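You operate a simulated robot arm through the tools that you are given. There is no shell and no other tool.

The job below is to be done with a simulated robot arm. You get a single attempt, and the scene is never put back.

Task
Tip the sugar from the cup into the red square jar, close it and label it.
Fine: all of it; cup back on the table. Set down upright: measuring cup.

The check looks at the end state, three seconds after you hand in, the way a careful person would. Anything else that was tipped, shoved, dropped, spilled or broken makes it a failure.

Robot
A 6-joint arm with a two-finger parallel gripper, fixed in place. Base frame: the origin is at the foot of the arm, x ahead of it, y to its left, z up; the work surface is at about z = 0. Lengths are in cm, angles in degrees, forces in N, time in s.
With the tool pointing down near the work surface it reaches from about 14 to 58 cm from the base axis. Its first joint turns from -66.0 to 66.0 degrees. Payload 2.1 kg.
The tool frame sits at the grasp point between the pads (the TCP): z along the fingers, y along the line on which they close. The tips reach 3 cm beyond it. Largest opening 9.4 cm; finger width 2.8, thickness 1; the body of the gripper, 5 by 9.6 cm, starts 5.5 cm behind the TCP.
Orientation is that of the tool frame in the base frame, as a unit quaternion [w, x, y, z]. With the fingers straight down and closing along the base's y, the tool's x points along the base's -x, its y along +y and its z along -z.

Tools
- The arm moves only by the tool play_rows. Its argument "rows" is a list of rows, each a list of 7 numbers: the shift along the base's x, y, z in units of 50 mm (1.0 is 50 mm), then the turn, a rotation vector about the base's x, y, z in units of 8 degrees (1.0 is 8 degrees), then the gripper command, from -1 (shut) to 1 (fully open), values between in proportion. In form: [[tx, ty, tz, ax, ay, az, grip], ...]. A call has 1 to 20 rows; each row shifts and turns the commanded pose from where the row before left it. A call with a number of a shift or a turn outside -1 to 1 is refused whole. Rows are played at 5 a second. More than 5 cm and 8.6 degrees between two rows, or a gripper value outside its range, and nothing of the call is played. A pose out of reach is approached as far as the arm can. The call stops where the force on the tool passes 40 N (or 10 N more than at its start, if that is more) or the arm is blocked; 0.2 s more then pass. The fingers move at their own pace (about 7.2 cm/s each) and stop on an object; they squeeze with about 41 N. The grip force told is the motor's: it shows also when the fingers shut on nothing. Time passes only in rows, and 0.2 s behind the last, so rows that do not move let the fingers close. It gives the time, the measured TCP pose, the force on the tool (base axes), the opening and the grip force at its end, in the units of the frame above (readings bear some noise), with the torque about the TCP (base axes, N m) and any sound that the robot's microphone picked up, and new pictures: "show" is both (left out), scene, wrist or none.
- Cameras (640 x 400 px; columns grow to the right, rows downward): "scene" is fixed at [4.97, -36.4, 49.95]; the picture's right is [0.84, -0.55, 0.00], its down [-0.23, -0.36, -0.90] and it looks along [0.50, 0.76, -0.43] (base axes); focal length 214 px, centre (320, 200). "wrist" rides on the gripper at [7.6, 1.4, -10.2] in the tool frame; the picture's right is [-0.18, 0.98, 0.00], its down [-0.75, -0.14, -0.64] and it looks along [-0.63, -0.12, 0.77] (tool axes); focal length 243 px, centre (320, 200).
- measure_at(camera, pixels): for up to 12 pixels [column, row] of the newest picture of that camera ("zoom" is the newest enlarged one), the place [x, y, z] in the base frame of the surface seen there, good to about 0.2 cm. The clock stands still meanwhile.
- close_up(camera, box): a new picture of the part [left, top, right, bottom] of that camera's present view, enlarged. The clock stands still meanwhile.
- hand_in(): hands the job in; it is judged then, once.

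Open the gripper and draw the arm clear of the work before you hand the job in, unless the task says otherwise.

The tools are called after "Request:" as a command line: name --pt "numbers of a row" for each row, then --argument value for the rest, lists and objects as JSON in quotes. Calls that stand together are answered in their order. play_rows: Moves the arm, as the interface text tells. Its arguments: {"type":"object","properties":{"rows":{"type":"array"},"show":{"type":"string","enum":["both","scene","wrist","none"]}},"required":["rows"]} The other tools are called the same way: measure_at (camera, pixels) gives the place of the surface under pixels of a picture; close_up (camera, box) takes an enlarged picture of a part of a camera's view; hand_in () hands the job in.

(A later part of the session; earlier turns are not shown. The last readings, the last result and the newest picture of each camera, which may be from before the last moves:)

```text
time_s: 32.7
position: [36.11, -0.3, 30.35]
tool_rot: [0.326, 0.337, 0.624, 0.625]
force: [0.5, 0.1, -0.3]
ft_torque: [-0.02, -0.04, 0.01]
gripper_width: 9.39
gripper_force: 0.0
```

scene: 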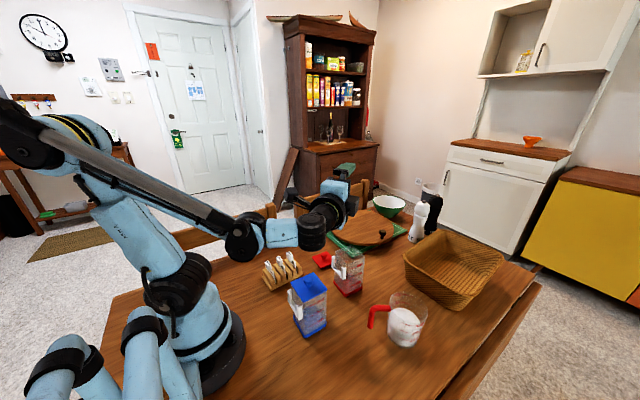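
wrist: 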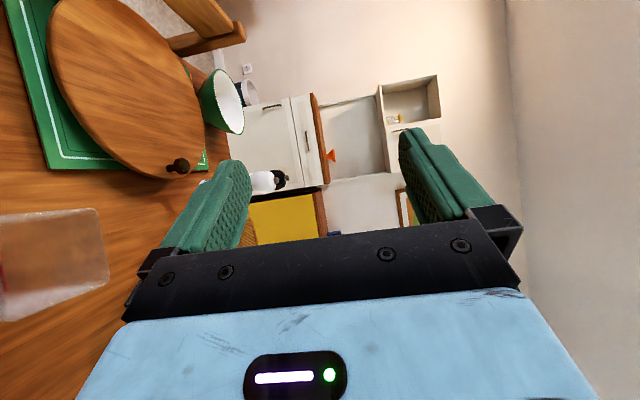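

The 90° roll is reached and the jar shows at the left of the wrist picture. I continue with 60° more.

Request:
play_rows --pt "0 0 0 0.768 0.538 0 1" --pt "0 0 0 0.768 0.538 0 1" --pt "0 0 0 0.768 0.538 0 1" --pt "0 0 0 0.768 0.538 0 1" --pt "0 0 0 0.768 0.538 0 1" --pt "0 0 0 0.768 0.538 0 1" --pt "0 0 0 0.768 0.538 0 1" --pt "0 0 0 0.768 0.538 0 1" --pt "0 0 0 0 0 0 1"

```text
time_s: 34.7
position: [36.05, -0.25, 30.24]
tool_rot: [-0.034, 0.605, 0.378, 0.7]
force: [1.0, -0.1, 0.6]
ft_torque: [0.02, -0.01, 0.0]
gripper_width: 9.41
gripper_force: 0.0
```

scene: 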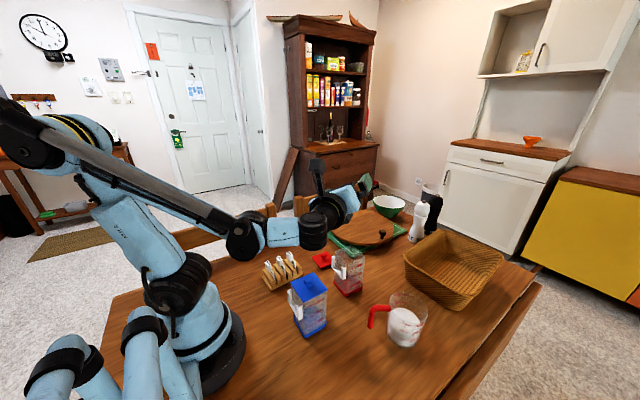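
wrist: 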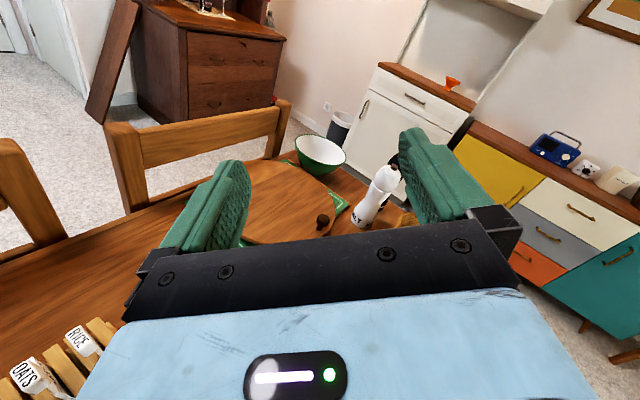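

The whole 150° roll is reachable. For more room from the blue jar I turn the tool to azimuth about 50° and then test going down to z 20 in this rolled pose (camera now on top).

Request:
play_rows --pt "0 0 0 0 0 0.95 1" --pt "0 0 0 0 0 0.95 1" --pt "0 0 -0.4 0 0 0 1" --pt "0 0 -0.4 0 0 0 1" --pt "0 0 -0.4 0 0 0 1" --pt "0 0 -0.4 0 0 0 1" --pt "0 0 -0.2 0 0 0 1" --pt "0 0 -0.2 0 0 0 1" --pt "0 0 0 0 0 0 1"

```text
time_s: 36.7
position: [36.09, -0.23, 20.39]
tool_rot: [-0.126, 0.549, 0.456, 0.689]
force: [-0.6, -0.3, 0.1]
ft_torque: [0.01, -0.01, -0.01]
gripper_width: 9.39
gripper_force: 0.0
```

scene: 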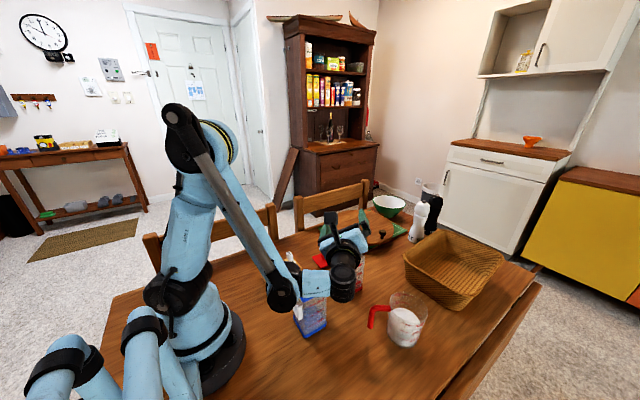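
wrist: 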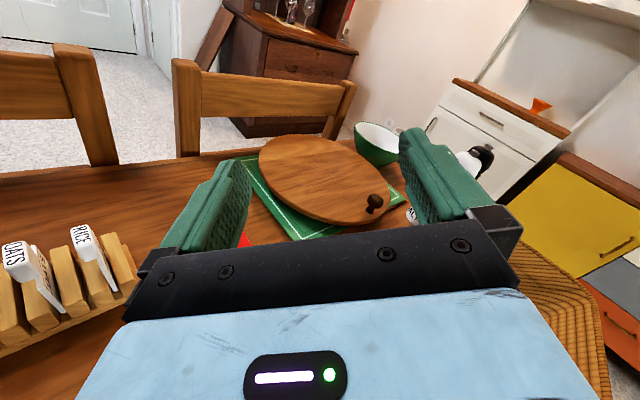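

Everything I need for the pour is reachable with clearance. Now I go back up, unroll on the way and return above the cup with the tool pointing down.

Request:
play_rows --pt "0 0 0.8 0 0 0 1" --pt "0 0 0.8 0 0 0 1" --pt "0 0 0.8 0 0 0 1" --pt "0.028 -0.235 0 -0.602 -0.719 0 1" --pt "0.028 -0.235 0 -0.602 -0.719 0 1" --pt "0.028 -0.235 0 -0.602 -0.719 0 1" --pt "0.028 -0.235 0 -0.602 -0.719 0 1" --pt "0.028 -0.235 0 -0.602 -0.719 0 1" --pt "0.028 -0.235 0 -0.602 -0.719 0 1" --pt "0.028 -0.235 0 -0.602 -0.719 0 1" --pt "0.028 -0.235 0 -0.602 -0.719 0 1" --pt "0.028 -0.235 0 -0.602 -0.719 0 1" --pt "0.028 -0.235 0 -0.602 -0.719 0 1" --pt "0.028 -0.235 0 -0.602 -0.719 0 1" --pt "0.028 -0.235 0 -0.602 -0.719 0 1" --pt "0.028 -0.235 0 -0.602 -0.719 0 1" --pt "0.028 -0.235 0 -0.602 -0.719 0 1" --pt "0.028 -0.235 0 -0.602 -0.719 0 1" --pt "0.028 -0.235 0 -0.602 -0.719 0 1" --pt "0.028 -0.235 0 -0.602 -0.719 0 1" --show "none"

Request:
play_rows --pt "0 0 0 -0.602 -0.719 0 1" --pt "0 0 0 -0.602 -0.719 0 1" --pt "0 0 0 -0.602 -0.719 0 1" --pt "0 0 0 -0.718 0.603 0 1" --pt "0 0 0 -0.718 0.603 0 1" --pt "0 0 0 -0.718 0.603 0 1" --pt "0 0 0 -0.718 0.603 0 1" --pt "0 0 0 -0.718 0.603 0 1" --pt "0 0 0 -0.718 0.603 0 1" --pt "0 0 0 -0.718 0.603 0 1" --pt "0 0 0 -0.718 0.603 0 1" --pt "0 0 0 -0.718 0.603 0 1" --pt "0 0 0 -0.718 0.603 0 1" --pt "0 0 0 -0.718 0.603 0 1" --pt "0 0 0 -0.718 0.603 0 1" --pt "0 0 0 0 0 0 1" --show "scene"

```text
time_s: 40.9
position: [38.49, -20.25, 32.44]
tool_rot: [0.575, -0.159, 0.685, 0.419]
force: [0.1, 0.6, 0.6]
ft_torque: [0.0, 0.0, -0.02]
gripper_width: 9.41
gripper_force: 0.1
```

```text
time_s: 44.3
position: [38.5, -20.38, 32.29]
tool_rot: [0.009, -0.417, 0.909, 0.0]
force: [0.2, -0.4, -0.4]
ft_torque: [-0.02, 0.01, 0.01]
gripper_width: 9.41
gripper_force: 0.1
```

scene: 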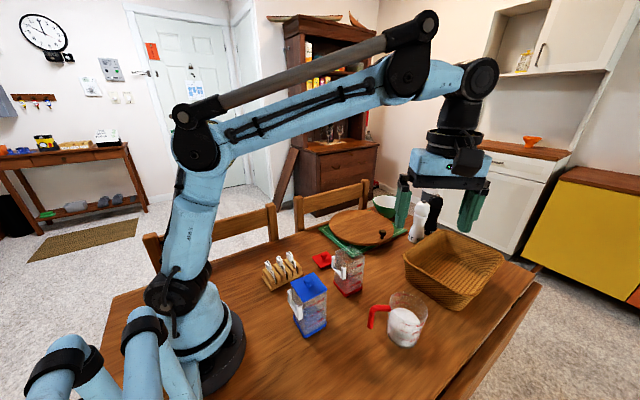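

Tool is vertical again above the cup (yaw 49°, about 1° tilt to trim out). I turn to yaw -35° so the fingers close square to the handle plane, and come down to z 16 to check the alignment.

Request:
play_rows --pt "0 0 0 -0.054 0.117 0 1" --pt "0 0 0 0 0 -0.958 1" --pt "0 0 0 0 0 -0.958 1" --pt "0 0 0 0 0 -0.958 1" --pt "0 0 0 0 0 -0.958 1" --pt "0 0 0 0 0 -0.958 1" --pt "0 0 -0.2 0 0 -0.958 1" --pt "0 0.01 -0.3 0 0 -0.958 1" --pt "0 0.01 -0.4 0 0 -0.958 1" --pt "-0.01 0.01 -0.5 0 0 -0.958 1" --pt "-0.01 0.01 -0.5 0 0 -0.958 1" --pt "0 0 -0.5 0 0 -0.958 1" --pt "0 0 -0.5 0 0 0 1" --pt "0 0 -0.3 0 0 0 1" --pt "0 0 0 0 0 0 1"

```text
time_s: 47.5
position: [38.52, -20.06, 16.23]
tool_rot: [0.0, 0.3, 0.954, 0.001]
force: [-0.5, -0.3, 0.1]
ft_torque: [0.01, 0.0, 0.0]
gripper_width: 9.36
gripper_force: 0.1
```

scene: 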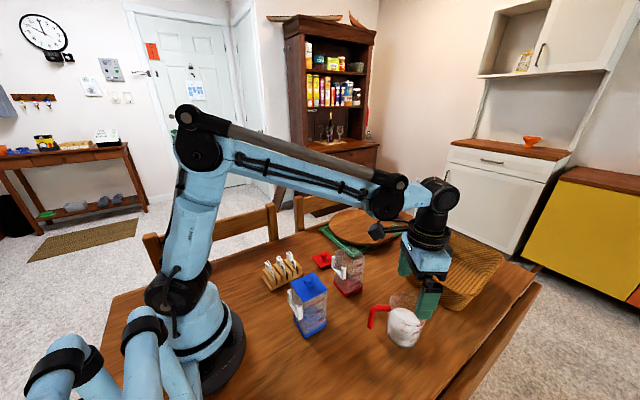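
wrist: 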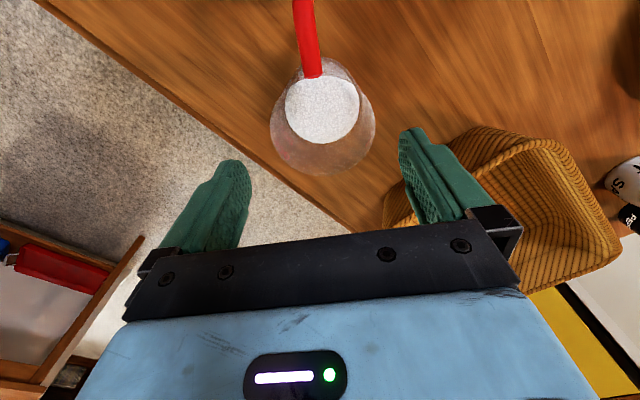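

The cup's rim is centred at wrist (323,134), about 2 mm off in the closing direction, and the handle lies straight under the camera side. I trim by 2 mm and go down around the cup to z 7.2.

Request:
play_rows --pt "0.024 0.034 -0.2 0 0 0 1" --pt "0 0 -0.3 0 0 0 1" --pt "0 0 -0.3 0 0 0 1" --pt "0 0 -0.3 0 0 0 1" --pt "0 0 -0.3 0 0 0 1" --pt "0 0 -0.3 0 0 0 1" --pt "0 0 -0.1 0 0 0 1" --pt "0 0 0 0 0 0 1"

Request:
close_up --camera "scene" --box '[350, 240, 460, 360]'

```text
time_s: 49.3
position: [38.47, -20.0, 7.31]
tool_rot: [0.0, 0.299, 0.954, 0.001]
force: [-0.1, -1.1, -0.8]
ft_torque: [-0.01, 0.0, 0.02]
gripper_width: 9.41
gripper_force: 0.0
```

scene: 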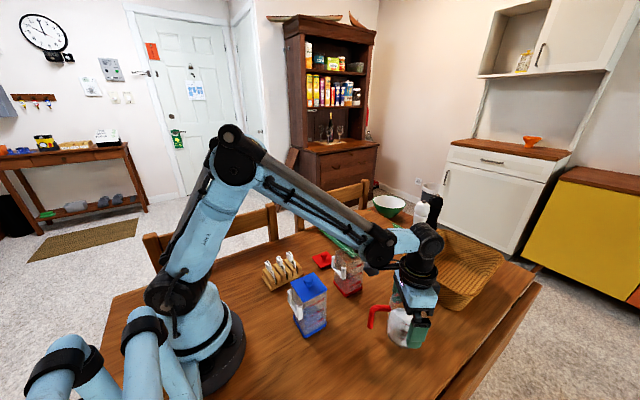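
wrist: 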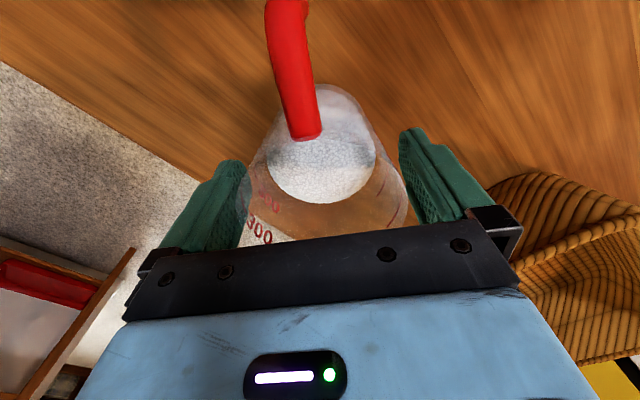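

```text
3.33 times, centred on (405, 300) of scene
```

zoom: 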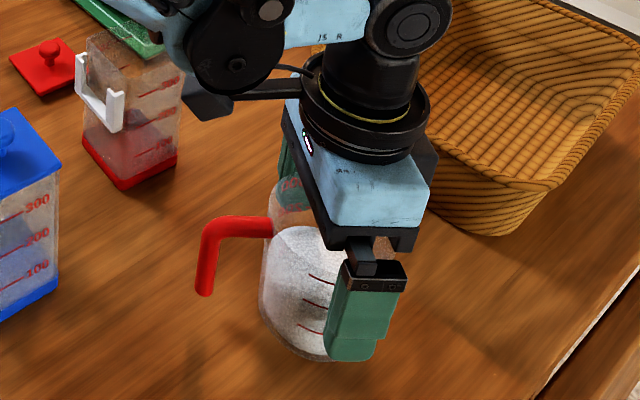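

The fingers straddle the cup evenly. I close on it.

Request:
play_rows --pt "0 0 0 0 0 0 0.75" --pt "0 0 0 0 0 0 0.6" --pt "0 0 0 0 0 0 0.45" --pt "0 0 0 0 0 0 0.3" --pt "0 0 0 0 0 0 0.0" --pt "0 0 0 0 0 0 -0.3" --show "wrist"

```text
time_s: 50.7
position: [38.36, -19.84, 7.33]
tool_rot: [-0.001, 0.3, 0.954, 0.001]
force: [0.2, 0.2, 0.3]
ft_torque: [0.04, 0.0, -0.01]
gripper_width: 7.81
gripper_force: 41.1
```

wrist: 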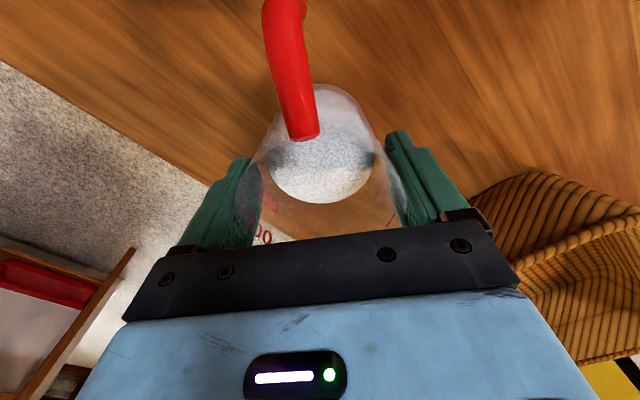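

Gripped at 7.8 cm with 41 N. I lift 1.2 cm and check the load.

Request:
play_rows --pt "0 0 0.06 0 0 0 -0.3" --pt "0 0 0.08 0 0 0 -0.3" --pt "0 0 0.1 0 0 0 -0.3" --pt "0 0 0 0 0 0 -0.3" --pt "0 0 0 0 0 0 -0.3"

Request:
close_up --camera "scene" --box '[350, 240, 460, 360]'

```text
time_s: 51.9
position: [38.52, -19.77, 8.65]
tool_rot: [0.001, 0.299, 0.954, 0.001]
force: [-0.4, 0.0, -2.1]
ft_torque: [-0.01, 0.01, 0.0]
gripper_width: 7.79
gripper_force: 40.8
```

scene: 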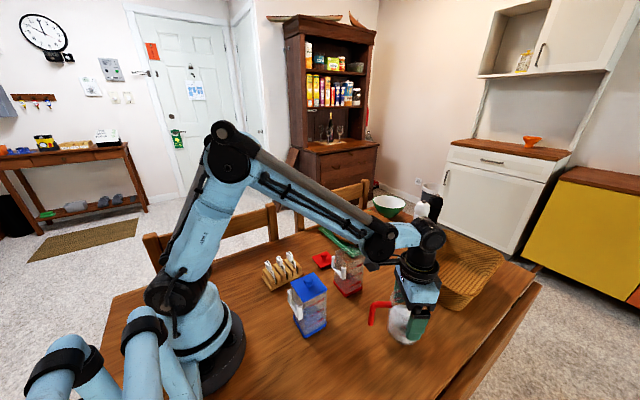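
wrist: 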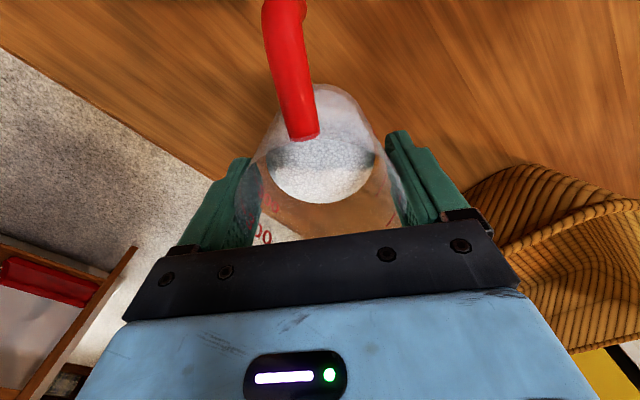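

```text
3.33 times, centred on (405, 300) of scene
```

zoom: 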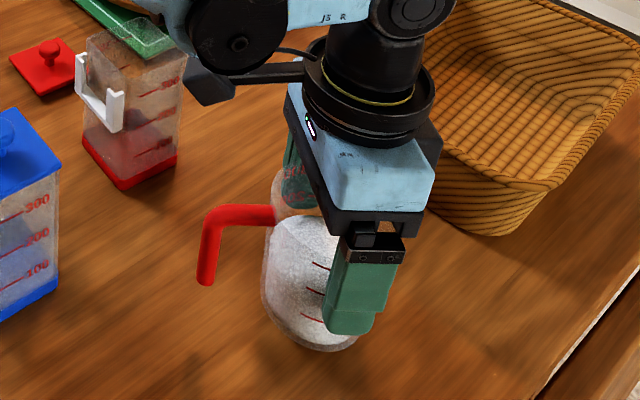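

The cup is up and level, load about 2 N. I turn it -75° in the air so the handle swings to azimuth about 70°.

Request:
play_rows --pt "0 0 0 0 0 -0.9375 -0.3" --pt "0 0 0 0 0 -0.9375 -0.3" --pt "0 0 0 0 0 -0.9375 -0.3" --pt "0 0 0 0 0 -0.9375 -0.3" --pt "0 0 0 0 0 -0.9375 -0.3" --pt "0 0 0 0 0 -0.9375 -0.3" --pt "0 0 0 0 0 -0.9375 -0.3" --pt "0 0 0 0 0 -0.9375 -0.3" --pt "0 0 0 0 0 -0.9375 -0.3" --pt "0 0 0 0 0 -0.9375 -0.3" --pt "0 0 0 0 0 0 -0.3"

```text
time_s: 54.3
position: [38.6, -19.79, 8.52]
tool_rot: [0.001, 0.819, 0.573, 0.0]
force: [-0.4, 0.3, -1.7]
ft_torque: [0.0, 0.0, -0.04]
gripper_width: 7.8
gripper_force: 41.1
```

scene: 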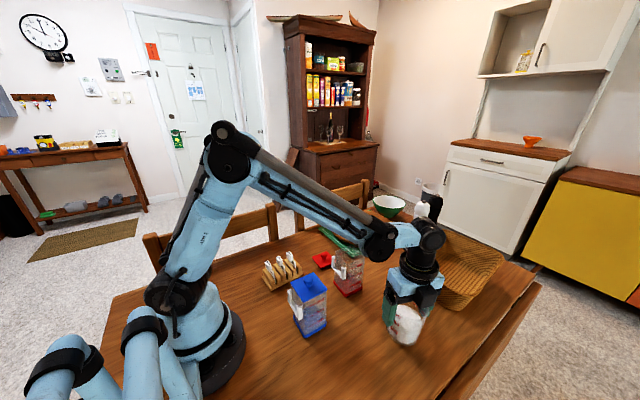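
wrist: 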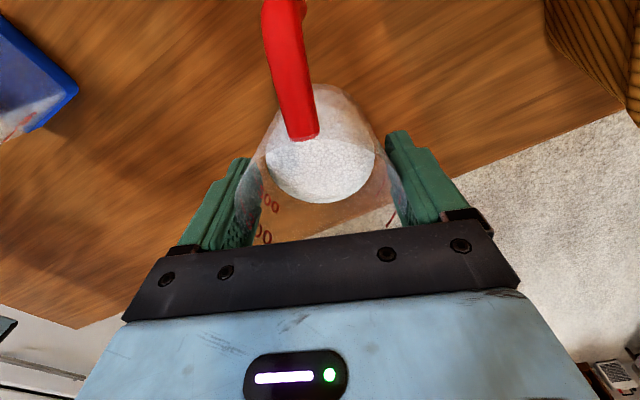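

The cup is turned; the handle now points to azimuth 70°. I lower it gently to the table (contact expected near TCP z 7.3).

Request:
play_rows --pt "0 0 -0.1 0 0 0 -0.3" --pt "0 0 -0.06 0 0 0 -0.3" --pt "0 0 -0.04 0 0 0 -0.3" --pt "0 0 -0.02 0 0 0 -0.3" --pt "0 0 0 0 0 0 -0.3" --show "none"

```text
time_s: 55.5
position: [38.51, -19.85, 7.43]
tool_rot: [0.001, 0.819, 0.574, 0.0]
force: [-0.5, -0.2, -1.2]
ft_torque: [0.01, 0.03, 0.05]
gripper_width: 7.83
gripper_force: 41.0
```

No table contact yet (force still about the cup's weight). I go down by 0.5–1 mm steps.

Request:
play_rows --pt "0 0 -0.015 0 0 0 -0.3" --pt "0 0 -0.01 0 0 0 -0.3" --pt "0 0 0 0 0 0 -0.3" --show "none"

```text
time_s: 56.3
position: [38.4, -19.87, 7.32]
tool_rot: [0.001, 0.819, 0.574, 0.0]
force: [0.2, -0.5, 2.6]
ft_torque: [0.06, 0.09, 0.0]
gripper_width: 7.81
gripper_force: 40.8
```

The force turned to +2.6 N, so the cup stands on the table. I open the fingers slowly.

Request:
play_rows --pt "0 0 0 0 0 0 0.7" --pt "0 0 0 0 0 0 0.8" --pt "0 0 0 0 0 0 0.9" --pt "0 0 0 0 0 0 1" --pt "0 0 0 0 0 0 1" --show "wrist"

```text
time_s: 57.5
position: [38.52, -19.86, 7.39]
tool_rot: [0.001, 0.819, 0.574, 0.0]
force: [0.1, 0.1, -0.2]
ft_torque: [-0.03, 0.0, 0.02]
gripper_width: 9.38
gripper_force: 0.0
```

wrist: 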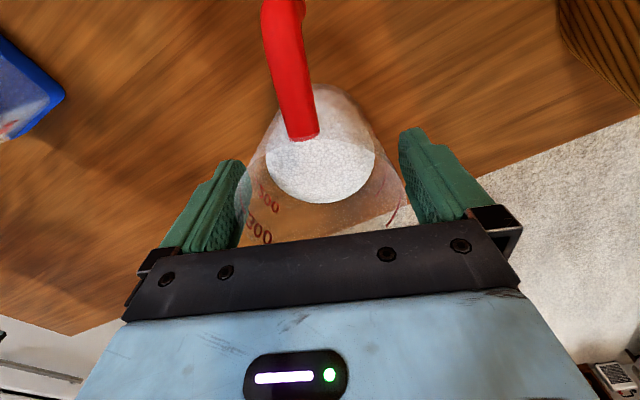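

The cup stands freely with fingers clear on both sides. I rise straight up, then turn the tool (yaw to +40°) for the side grip.

Request:
play_rows --pt "0 0 0.2 0 0 0 1" --pt "0 0 0.4 0 0 0 1" --pt "0 0 0.7 0 0 0 1" --pt "0 0 0.9 0 0 0 1" --pt "0 0 0.9 0 0 0 1" --pt "0 0 0.7 0 0 0.987 1" --pt "0 0 0 0 0 0.987 1" --pt "0 0 0 0 0 0.987 1" --pt "0 0 0 0 0 0.987 1" --pt "0 0 0 0 0 0.987 1" --pt "0 0 0 0 0 0.987 1" --pt "0 0 0 0 0 0.987 1" --pt "0 0 0 0 0 0.987 1" --pt "0 0 0 0 0 0.987 1" --pt "0 0 0 0 0 0.987 1" --pt "0 0 0 0 0 0.987 1" --pt "0 0 0 0 0 0.987 1" --pt "0 0 0 0 0 0.987 1" --pt "0 0 0 0 0 0.987 1" --show "scene"

Request:
close_up --camera "scene" --box '[350, 260, 460, 360]'

```text
time_s: 61.5
position: [38.47, -19.97, 26.4]
tool_rot: [0.0, -0.008, 1.0, 0.001]
force: [0.4, 0.6, -0.3]
ft_torque: [0.0, 0.01, -0.01]
gripper_width: 9.41
gripper_force: 0.0
```

scene: 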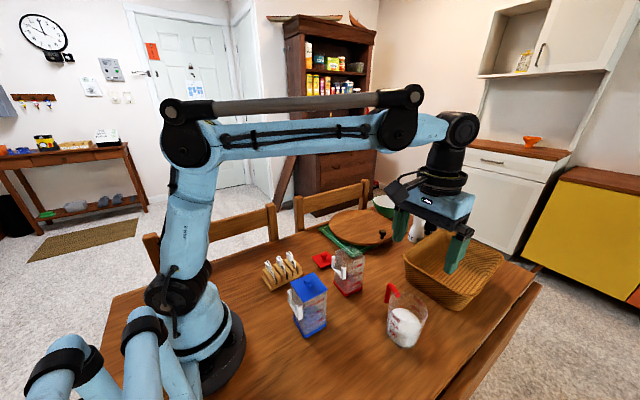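

```text
4.00 times, centred on (405, 310) of scene
```

zoom: 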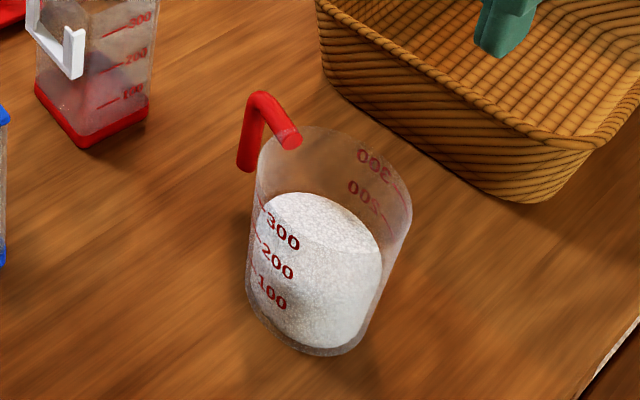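

The cup stands with the handle on the far side now. I measure the sugar's edge again to confirm the cup's centre before the side grip.

Request:
measure_at --camera "zoom" --pixels '[[265, 205], [285, 195], [310, 194], [345, 208], [370, 232], [378, 250], [250, 290], [300, 345], [345, 345], [370, 300], [288, 138], [262, 97]]'

```text
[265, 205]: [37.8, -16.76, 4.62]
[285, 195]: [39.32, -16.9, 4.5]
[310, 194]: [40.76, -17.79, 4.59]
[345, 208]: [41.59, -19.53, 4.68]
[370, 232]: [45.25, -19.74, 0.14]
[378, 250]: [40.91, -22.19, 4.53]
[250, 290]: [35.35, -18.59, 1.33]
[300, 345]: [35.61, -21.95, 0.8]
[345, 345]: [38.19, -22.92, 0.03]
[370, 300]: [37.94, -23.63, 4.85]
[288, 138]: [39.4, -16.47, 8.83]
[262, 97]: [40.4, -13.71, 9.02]
```

The centre is confirmed at (38.3,-20.05) with the handle at azimuth 70°. I turn the tool to azimuth 40°, 30° below level, at height 26 above the grasp point.

Request:
play_rows --pt "-0.05 -0.039 0 0 0 0.978 1" --pt "-0.05 -0.039 0 0 0 0.978 1" --pt "-0.05 -0.039 0 0 0 0.978 1" --pt "-0.05 -0.039 0 0 0 0.978 1" --pt "-0.05 -0.039 0 0 0 0.978 1" --pt "0 0 0 0.603 -0.718 0 1" --pt "0 0 0 0.603 -0.718 0 1" --pt "0 0 0 0.603 -0.718 0 1" --pt "0 0 0 0.603 -0.718 0 1" --pt "0 0 0 0.603 -0.718 0 1" --pt "0 0 0 0.603 -0.718 0 1" --pt "0 0 0 0.603 -0.718 0 1" --pt "0 0 0 0.603 -0.718 0 1" --pt "0 0 0 0 0 0 1" --show "scene"

```text
time_s: 64.5
position: [37.19, -21.02, 26.23]
tool_rot: [0.47, -0.294, 0.814, 0.172]
force: [0.4, 0.0, 0.5]
ft_torque: [0.0, 0.0, 0.03]
gripper_width: 9.38
gripper_force: 0.1
```

scene: 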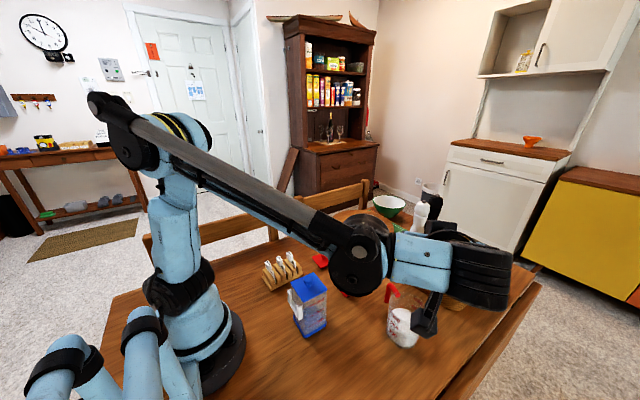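

Orientation is right (azimuth 39.9°, 29.9° down, closing axis level). I lower to z 13.5 and check the fingers against the cup before going further.

Request:
play_rows --pt "0 0 -0.6 0 0 0 1" --pt "0 0 -0.6 0 0 0 1" --pt "0 0 -0.6 0 0 0 1" --pt "0 0 -0.5 0 0 0 1" --pt "0 0 -0.25 0 0 0 1" --pt "0 0 0 0 0 0 1"

Request:
close_up --camera "scene" --box '[350, 240, 480, 360]'

```text
time_s: 65.9
position: [37.13, -20.84, 13.49]
tool_rot: [0.469, -0.295, 0.814, 0.172]
force: [-0.5, 0.6, -0.5]
ft_torque: [0.02, 0.01, -0.03]
gripper_width: 9.42
gripper_force: 0.0
```

scene: 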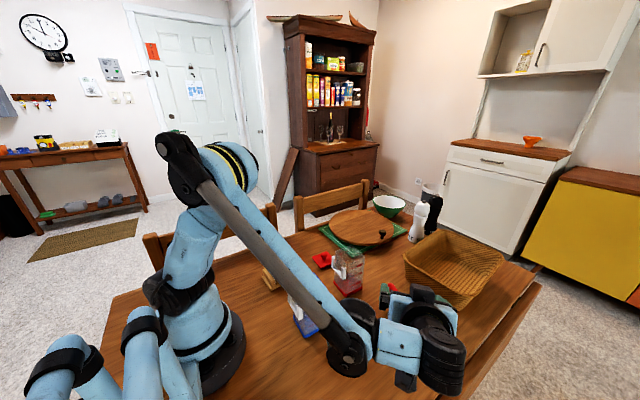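
wrist: 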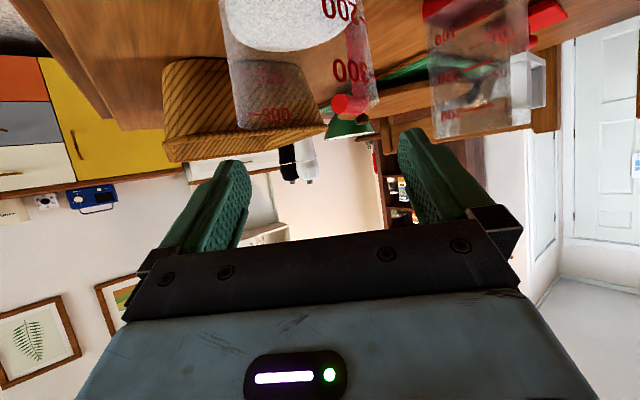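

```text
3.33 times, centred on (415, 300) of scene
```

zoom: 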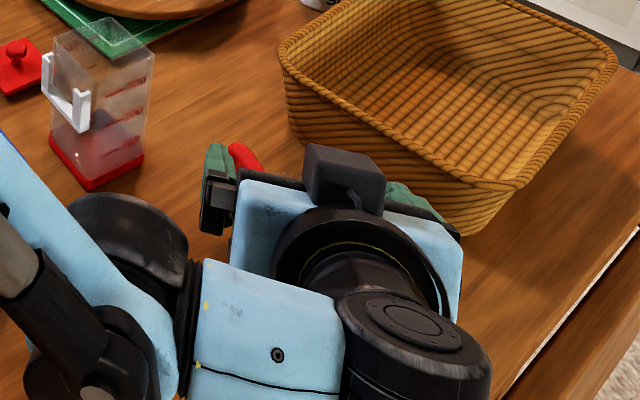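

Wrist view (upside down) shows the cup between the fingers, about 2 mm off to one side. I trim that and lower slowly to z 6.4.

Request:
play_rows --pt "0.024 -0.028 -0.1 0 0 0 1" --pt "0 0 -0.2 0 0 0 1" --pt "0 0 -0.2 0 0 0 1" --pt "0 0 -0.2 0 0 0 1" --pt "0 0 -0.2 0 0 0 1" --pt "0 0 -0.2 0 0 0 1" --pt "0 0 -0.2 0 0 0 1" --pt "0 0 -0.12 0 0 0 1" --pt "0 0 0 0 0 0 1"

Request:
close_up --camera "scene" --box '[350, 240, 480, 360]'

```text
time_s: 67.9
position: [37.31, -21.1, 6.44]
tool_rot: [0.469, -0.295, 0.814, 0.172]
force: [0.5, 1.2, -0.2]
ft_torque: [0.01, -0.01, 0.02]
gripper_width: 9.4
gripper_force: 0.1
```

scene: 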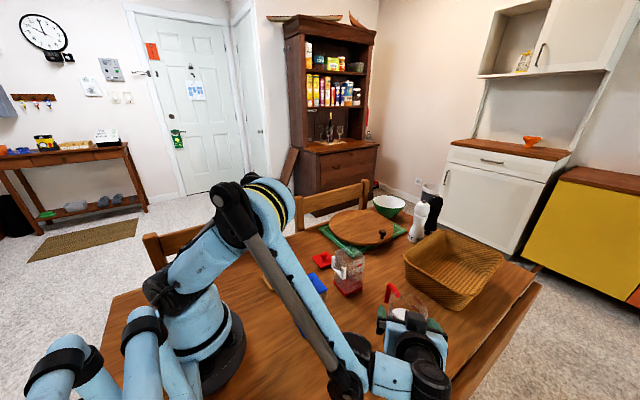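
wrist: 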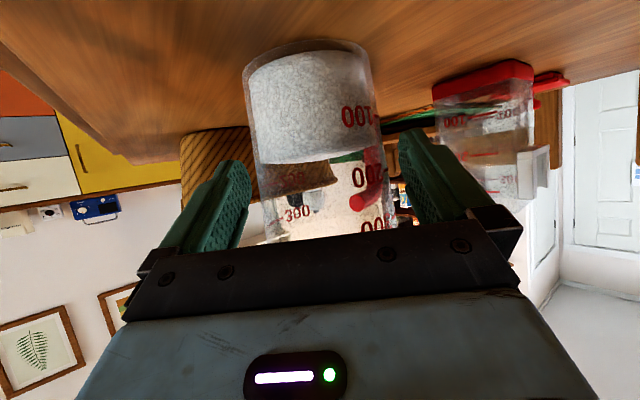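

```text
3.33 times, centred on (415, 300) of scene
```

zoom: 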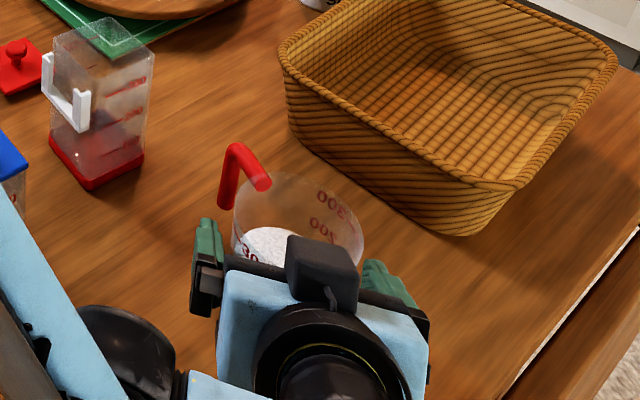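

The cup sits evenly between the fingers (zoom: fingers at 208 and 390, cup 232–363). I close the grip.

Request:
play_rows --pt "0 0 0 0 0 0 0.8" --pt "0 0 0 0 0 0 0.65" --pt "0 0 0 0 0 0 0.5" --pt "0 0 0 0 0 0 0.3" --pt "0 0 0 0 0 0 0" --pt "0 0 0 0 0 0 -0.3"

Request:
close_up --camera "scene" --box '[350, 240, 480, 360]'

```text
time_s: 69.3
position: [37.41, -20.99, 6.56]
tool_rot: [0.469, -0.295, 0.814, 0.172]
force: [-0.4, 0.1, 0.5]
ft_torque: [0.04, -0.1, 0.04]
gripper_width: 7.61
gripper_force: 40.9
```

scene: 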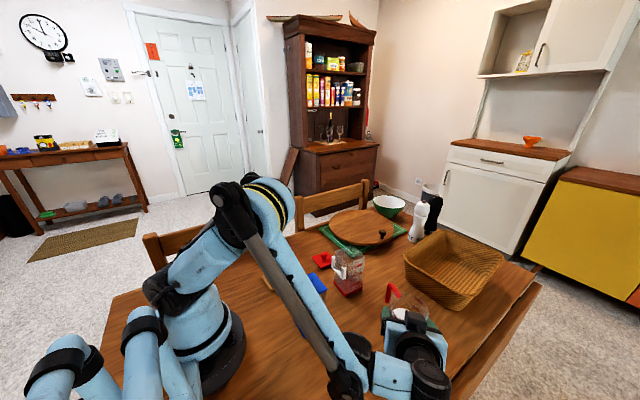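
wrist: 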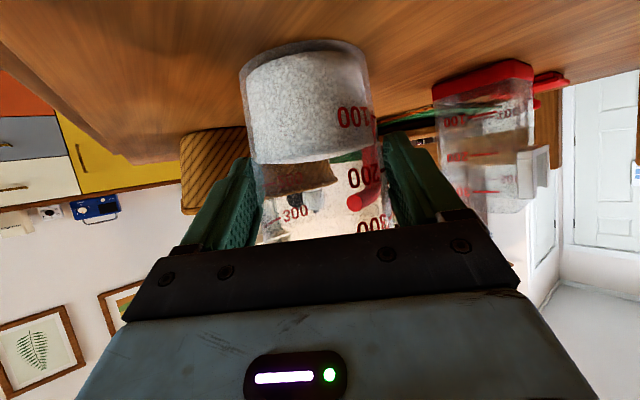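

```text
3.33 times, centred on (415, 300) of scene
```

zoom: 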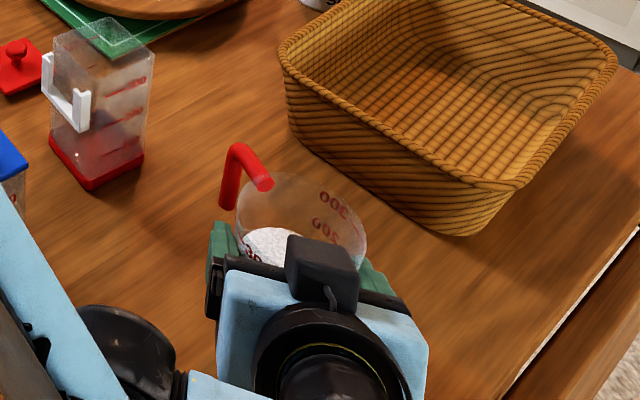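

Gripped at 7.6 cm, 41 N. I lift 2 cm and check that the cup stays level in the grip.

Request:
play_rows --pt "0 0 0.06 0 0 0 -0.3" --pt "0 0 0.1 0 0 0 -0.3" --pt "0 0 0.15 0 0 0 -0.3" --pt "0 0 0.2 0 0 0 -0.3" --pt "0 0 0 0 0 0 -0.3"

```text
time_s: 70.5
position: [37.37, -20.99, 9.07]
tool_rot: [0.469, -0.295, 0.815, 0.171]
force: [0.4, 0.4, -1.6]
ft_torque: [-0.04, 0.03, -0.03]
gripper_width: 7.57
gripper_force: 40.8
```

scene: 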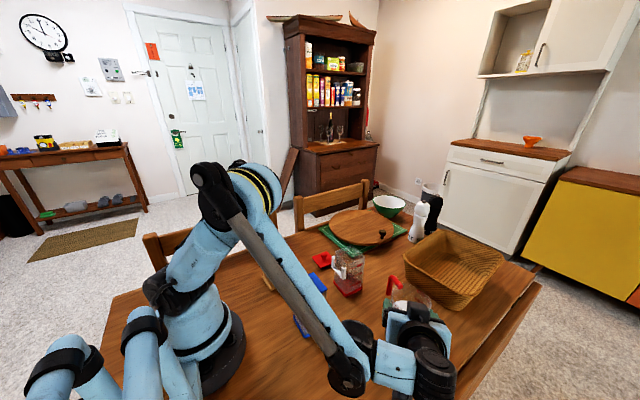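
wrist: 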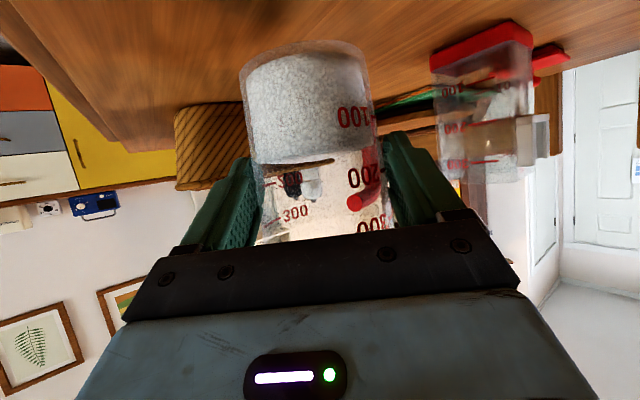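

The cup is held level and steady. While the view is free I check the red jar's present place from its base and pocket.

Request:
close_up --camera "scene" --box '[320, 235, 380, 305]'

Request:
measure_at --camera "zoom" --pixels '[[224, 130], [285, 195], [252, 195], [221, 180], [288, 245], [294, 345], [385, 300], [230, 270]]'

```text
5.71 times, centred on (350, 270) of scene
```

zoom: 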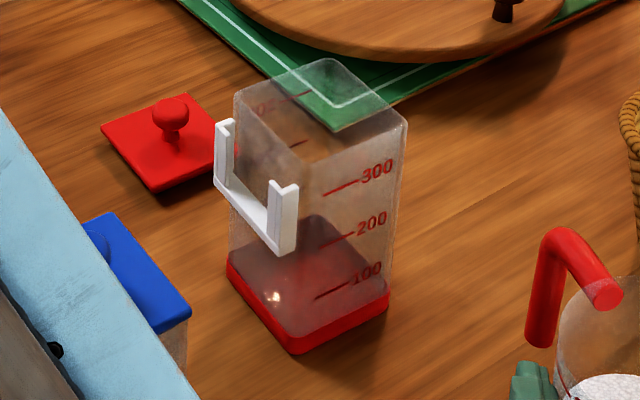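

```text
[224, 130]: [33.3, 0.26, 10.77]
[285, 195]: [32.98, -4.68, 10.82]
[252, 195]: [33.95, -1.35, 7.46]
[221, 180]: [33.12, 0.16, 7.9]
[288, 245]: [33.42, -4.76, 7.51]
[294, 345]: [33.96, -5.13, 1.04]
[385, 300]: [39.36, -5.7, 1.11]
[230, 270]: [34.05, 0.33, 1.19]
```

The red jar has not moved; its opening is centred near (37.1,-2.1) in the arm's frame. I raise the cup to z 27, carry it level to (35,2.2), then turn to azimuth 50° and bring the tool level (cup leans back 30°, well short of pouring).

Request:
play_rows --pt "0 0 0.5 0 0 0 -0.3" --pt "0 0 0.6 0 0 0 -0.3" --pt "0 0 0.65 0 0 0 -0.3" --pt "0 0 0.65 0 0 0 -0.3" --pt "0 0 0.65 0 0 0 -0.3" --pt "0 0 0.55 0 0 0 -0.3" --pt "-0.05 0.5 0 0 0 0 -0.3" --pt "-0.06 0.6 0 0 0 0 -0.3" --pt "-0.06 0.6 0 0 0 0 -0.3" --pt "-0.06 0.6 0 0 0 0 -0.3" --pt "-0.06 0.6 0 0 0 0 -0.3" --pt "-0.06 0.6 0 0 0 0 -0.3" --pt "-0.06 0.6 0 0 0 0 -0.3" --pt "-0.06 0.54 0 0 0 0 -0.3" --pt "0 0 0 0 0 0 -0.3"

```text
time_s: 73.7
position: [34.93, 2.3, 27.06]
tool_rot: [0.469, -0.295, 0.815, 0.172]
force: [-0.7, 0.2, -2.0]
ft_torque: [-0.02, 0.07, -0.03]
gripper_width: 7.39
gripper_force: 41.2
```

scene: 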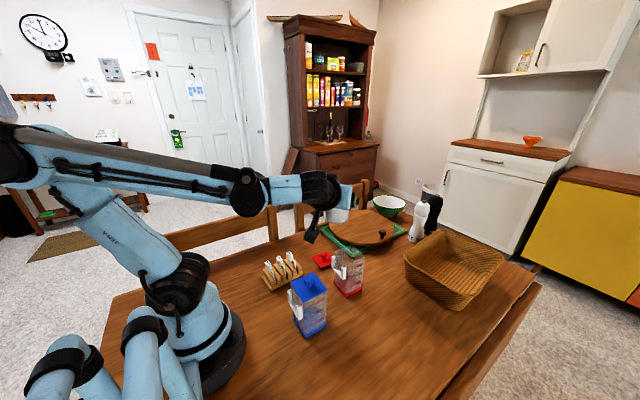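
wrist: 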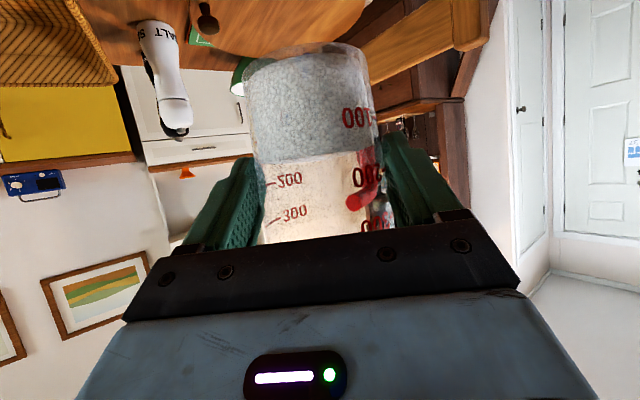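

The cup is carried level; the opening reading fell from 7.6 to 7.4, so I wait a moment and look closely whether the cup is creeping in the grip.

Request:
play_rows --pt "0 0 0 0 0 0 -0.3" --pt "0 0 0 0 0 0 -0.3" --pt "0 0 0 0 0 0 -0.3"

Request:
close_up --camera "scene" --box '[290, 150, 410, 260]'

Request:
close_up --camera "wrist" --box '[170, 20, 470, 260]'

```text
time_s: 74.5
position: [35.0, 2.3, 27.13]
tool_rot: [0.47, -0.295, 0.814, 0.172]
force: [0.2, 0.4, -2.9]
ft_torque: [-0.01, 0.06, 0.0]
gripper_width: 7.39
gripper_force: 41.2
```

scene: 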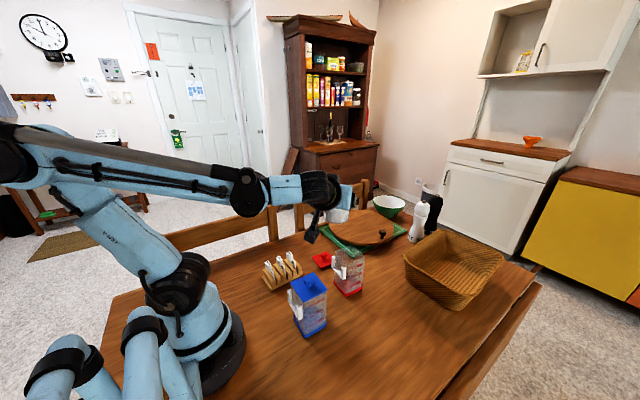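
wrist: 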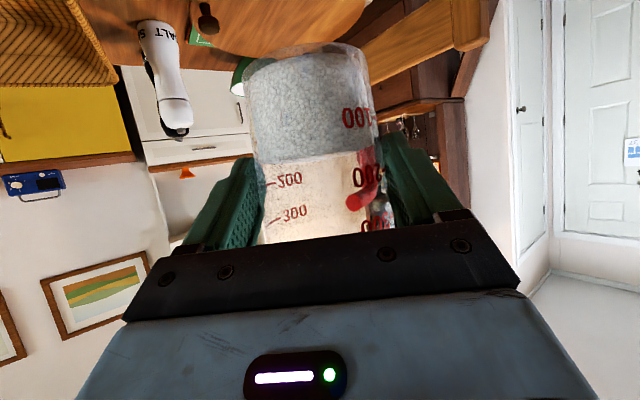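

```text
3.64 times, centred on (350, 205) of scene
```

zoom: 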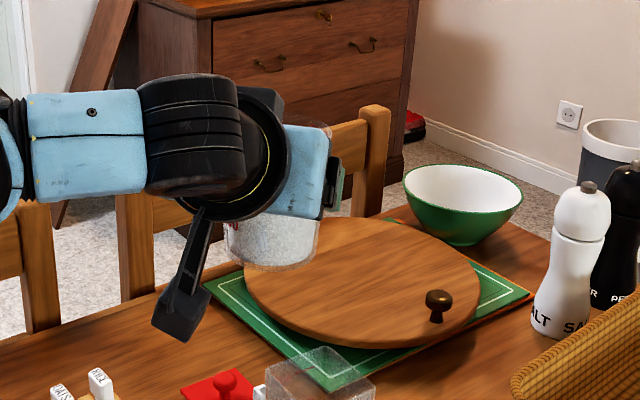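

```text
1.67 times, centred on (320, 140) of wrist
```

zoom: 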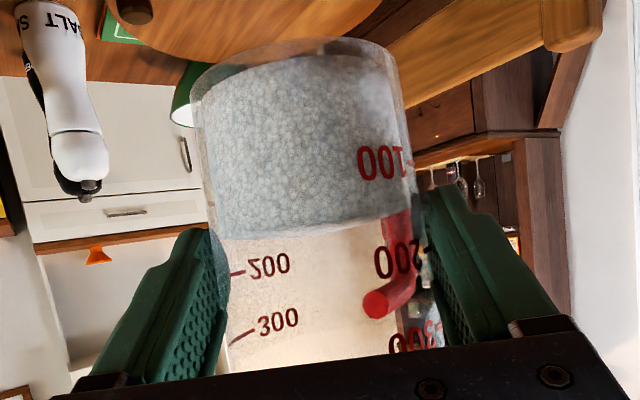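

The grip is steady at 7.39 and the cup has not shifted in the view. I turn 10° and bring the tool level.

Request:
play_rows --pt "0 0 0 0 0 0.625 -0.3" --pt "0 0 0 0 0 0.625 -0.3" --pt "0 0 0 0.479 -0.402 0 -0.3" --pt "0 0 0 0.479 -0.402 0 -0.3" --pt "0 0 0 0.479 -0.402 0 -0.3" --pt "0 0 0 0.479 -0.402 0 -0.3" --pt "0 0 0 0.479 -0.402 0 -0.3" --pt "0 0 0 0.479 -0.402 0 -0.3" --pt "0 0 0 0 0 0 -0.3"

```text
time_s: 76.5
position: [35.02, 2.23, 27.02]
tool_rot: [0.64, -0.298, 0.641, 0.3]
force: [0.7, 0.4, -2.0]
ft_torque: [-0.08, 0.04, 0.01]
gripper_width: 7.39
gripper_force: 41.1
```

scene: 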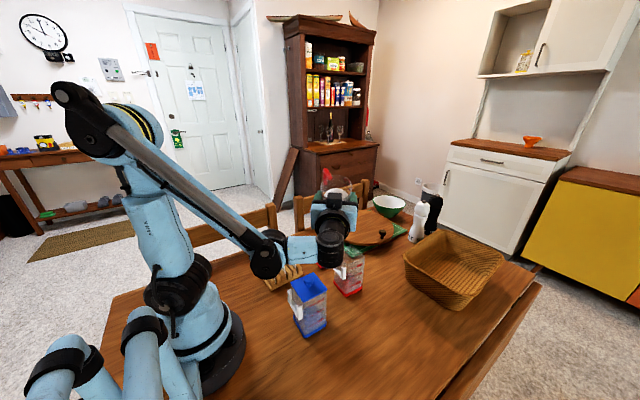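
wrist: 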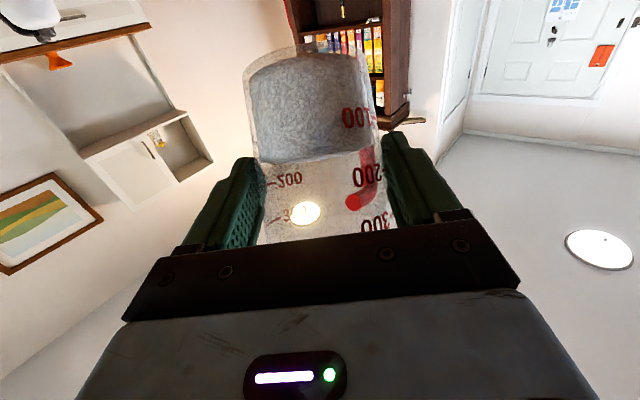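

The tool is exactly level at azimuth 50°. Now I roll 45° to the right (lip moving over the jar, still before any flow) and look.

Request:
play_rows --pt "0 0 0 0.402 0.479 0 -0.3" --pt "0 0 0 0.402 0.479 0 -0.3" --pt "0 0 0 0.402 0.479 0 -0.3" --pt "0 0 0 0.402 0.479 0 -0.3" --pt "0 0 0 0.402 0.479 0 -0.3" --pt "0 0 0 0.402 0.479 0 -0.3" --pt "0 0 0 0.402 0.479 0 -0.3" --pt "0 0 0 0.402 0.479 0 -0.3" --pt "0 0 0 0.402 0.479 0 -0.3" --pt "0 0 0 0 0 0 -0.3"

Request:
close_up --camera "scene" --box '[290, 160, 410, 300]'

```text
time_s: 78.7
position: [35.02, 2.19, 26.99]
tool_rot: [0.476, -0.03, 0.706, 0.524]
force: [0.5, -0.3, -2.2]
ft_torque: [-0.07, 0.05, 0.03]
gripper_width: 7.4
gripper_force: 41.1
```

scene: 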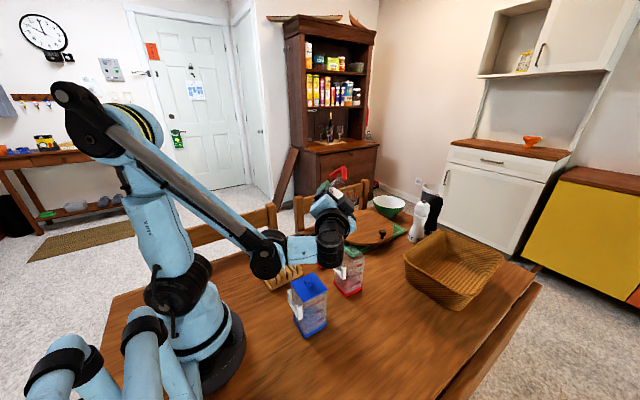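
wrist: 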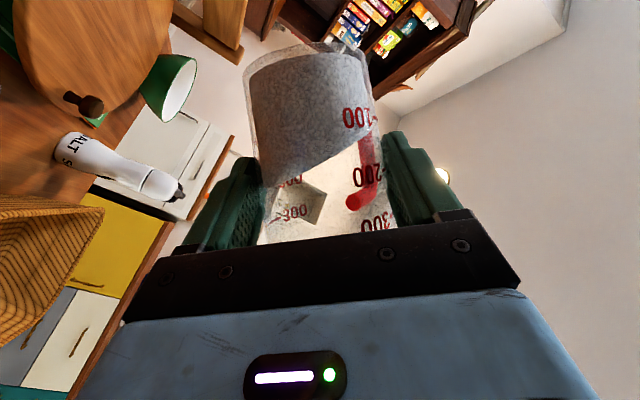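

```text
2.86 times, centred on (350, 230) of scene
```

zoom: 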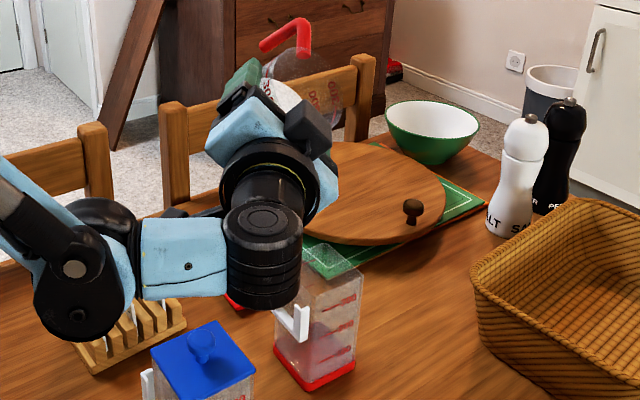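

The sugar slides inside the cup but the lip (near (37,-2.2)) is over the jar and nothing has left. I roll on to 60° while lowering to z 22, keeping the lip over the jar's centre.

Request:
play_rows --pt "-0.021 -0.011 -0.25 0.302 0.359 0 -0.3" --pt "-0.021 -0.011 -0.25 0.302 0.359 0 -0.3" --pt "-0.021 -0.011 -0.25 0.302 0.359 0 -0.3" --pt "-0.021 -0.011 -0.25 0.302 0.359 0 -0.3" --pt "0 0 0 0 0 0 -0.3"

Request:
close_up --camera "scene" --box '[290, 160, 410, 300]'

```text
time_s: 79.9
position: [34.57, 1.95, 21.96]
tool_rot: [0.405, 0.064, 0.704, 0.58]
force: [-0.1, -0.6, -1.8]
ft_torque: [-0.07, 0.03, 0.0]
gripper_width: 7.37
gripper_force: 41.6
```

scene: 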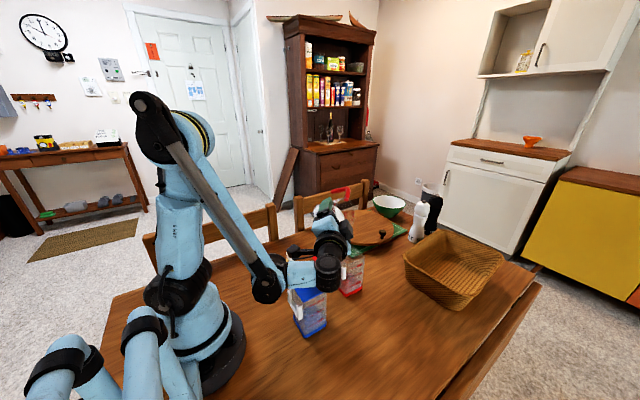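
wrist: 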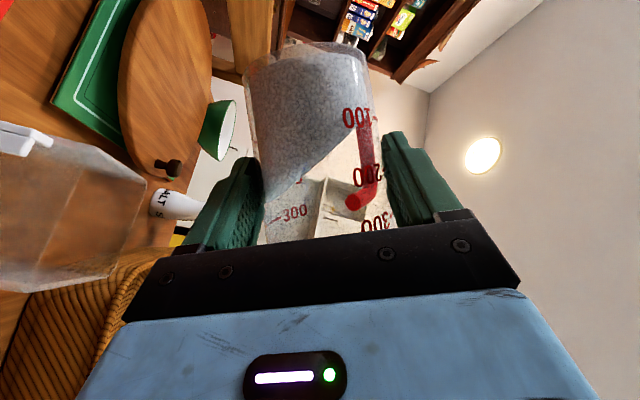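

```text
2.86 times, centred on (350, 230) of scene
```

zoom: 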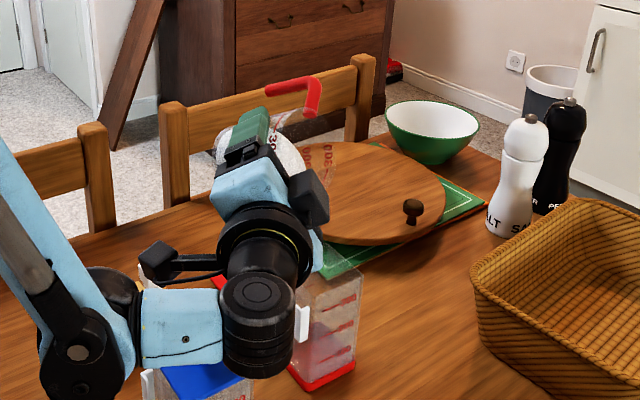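

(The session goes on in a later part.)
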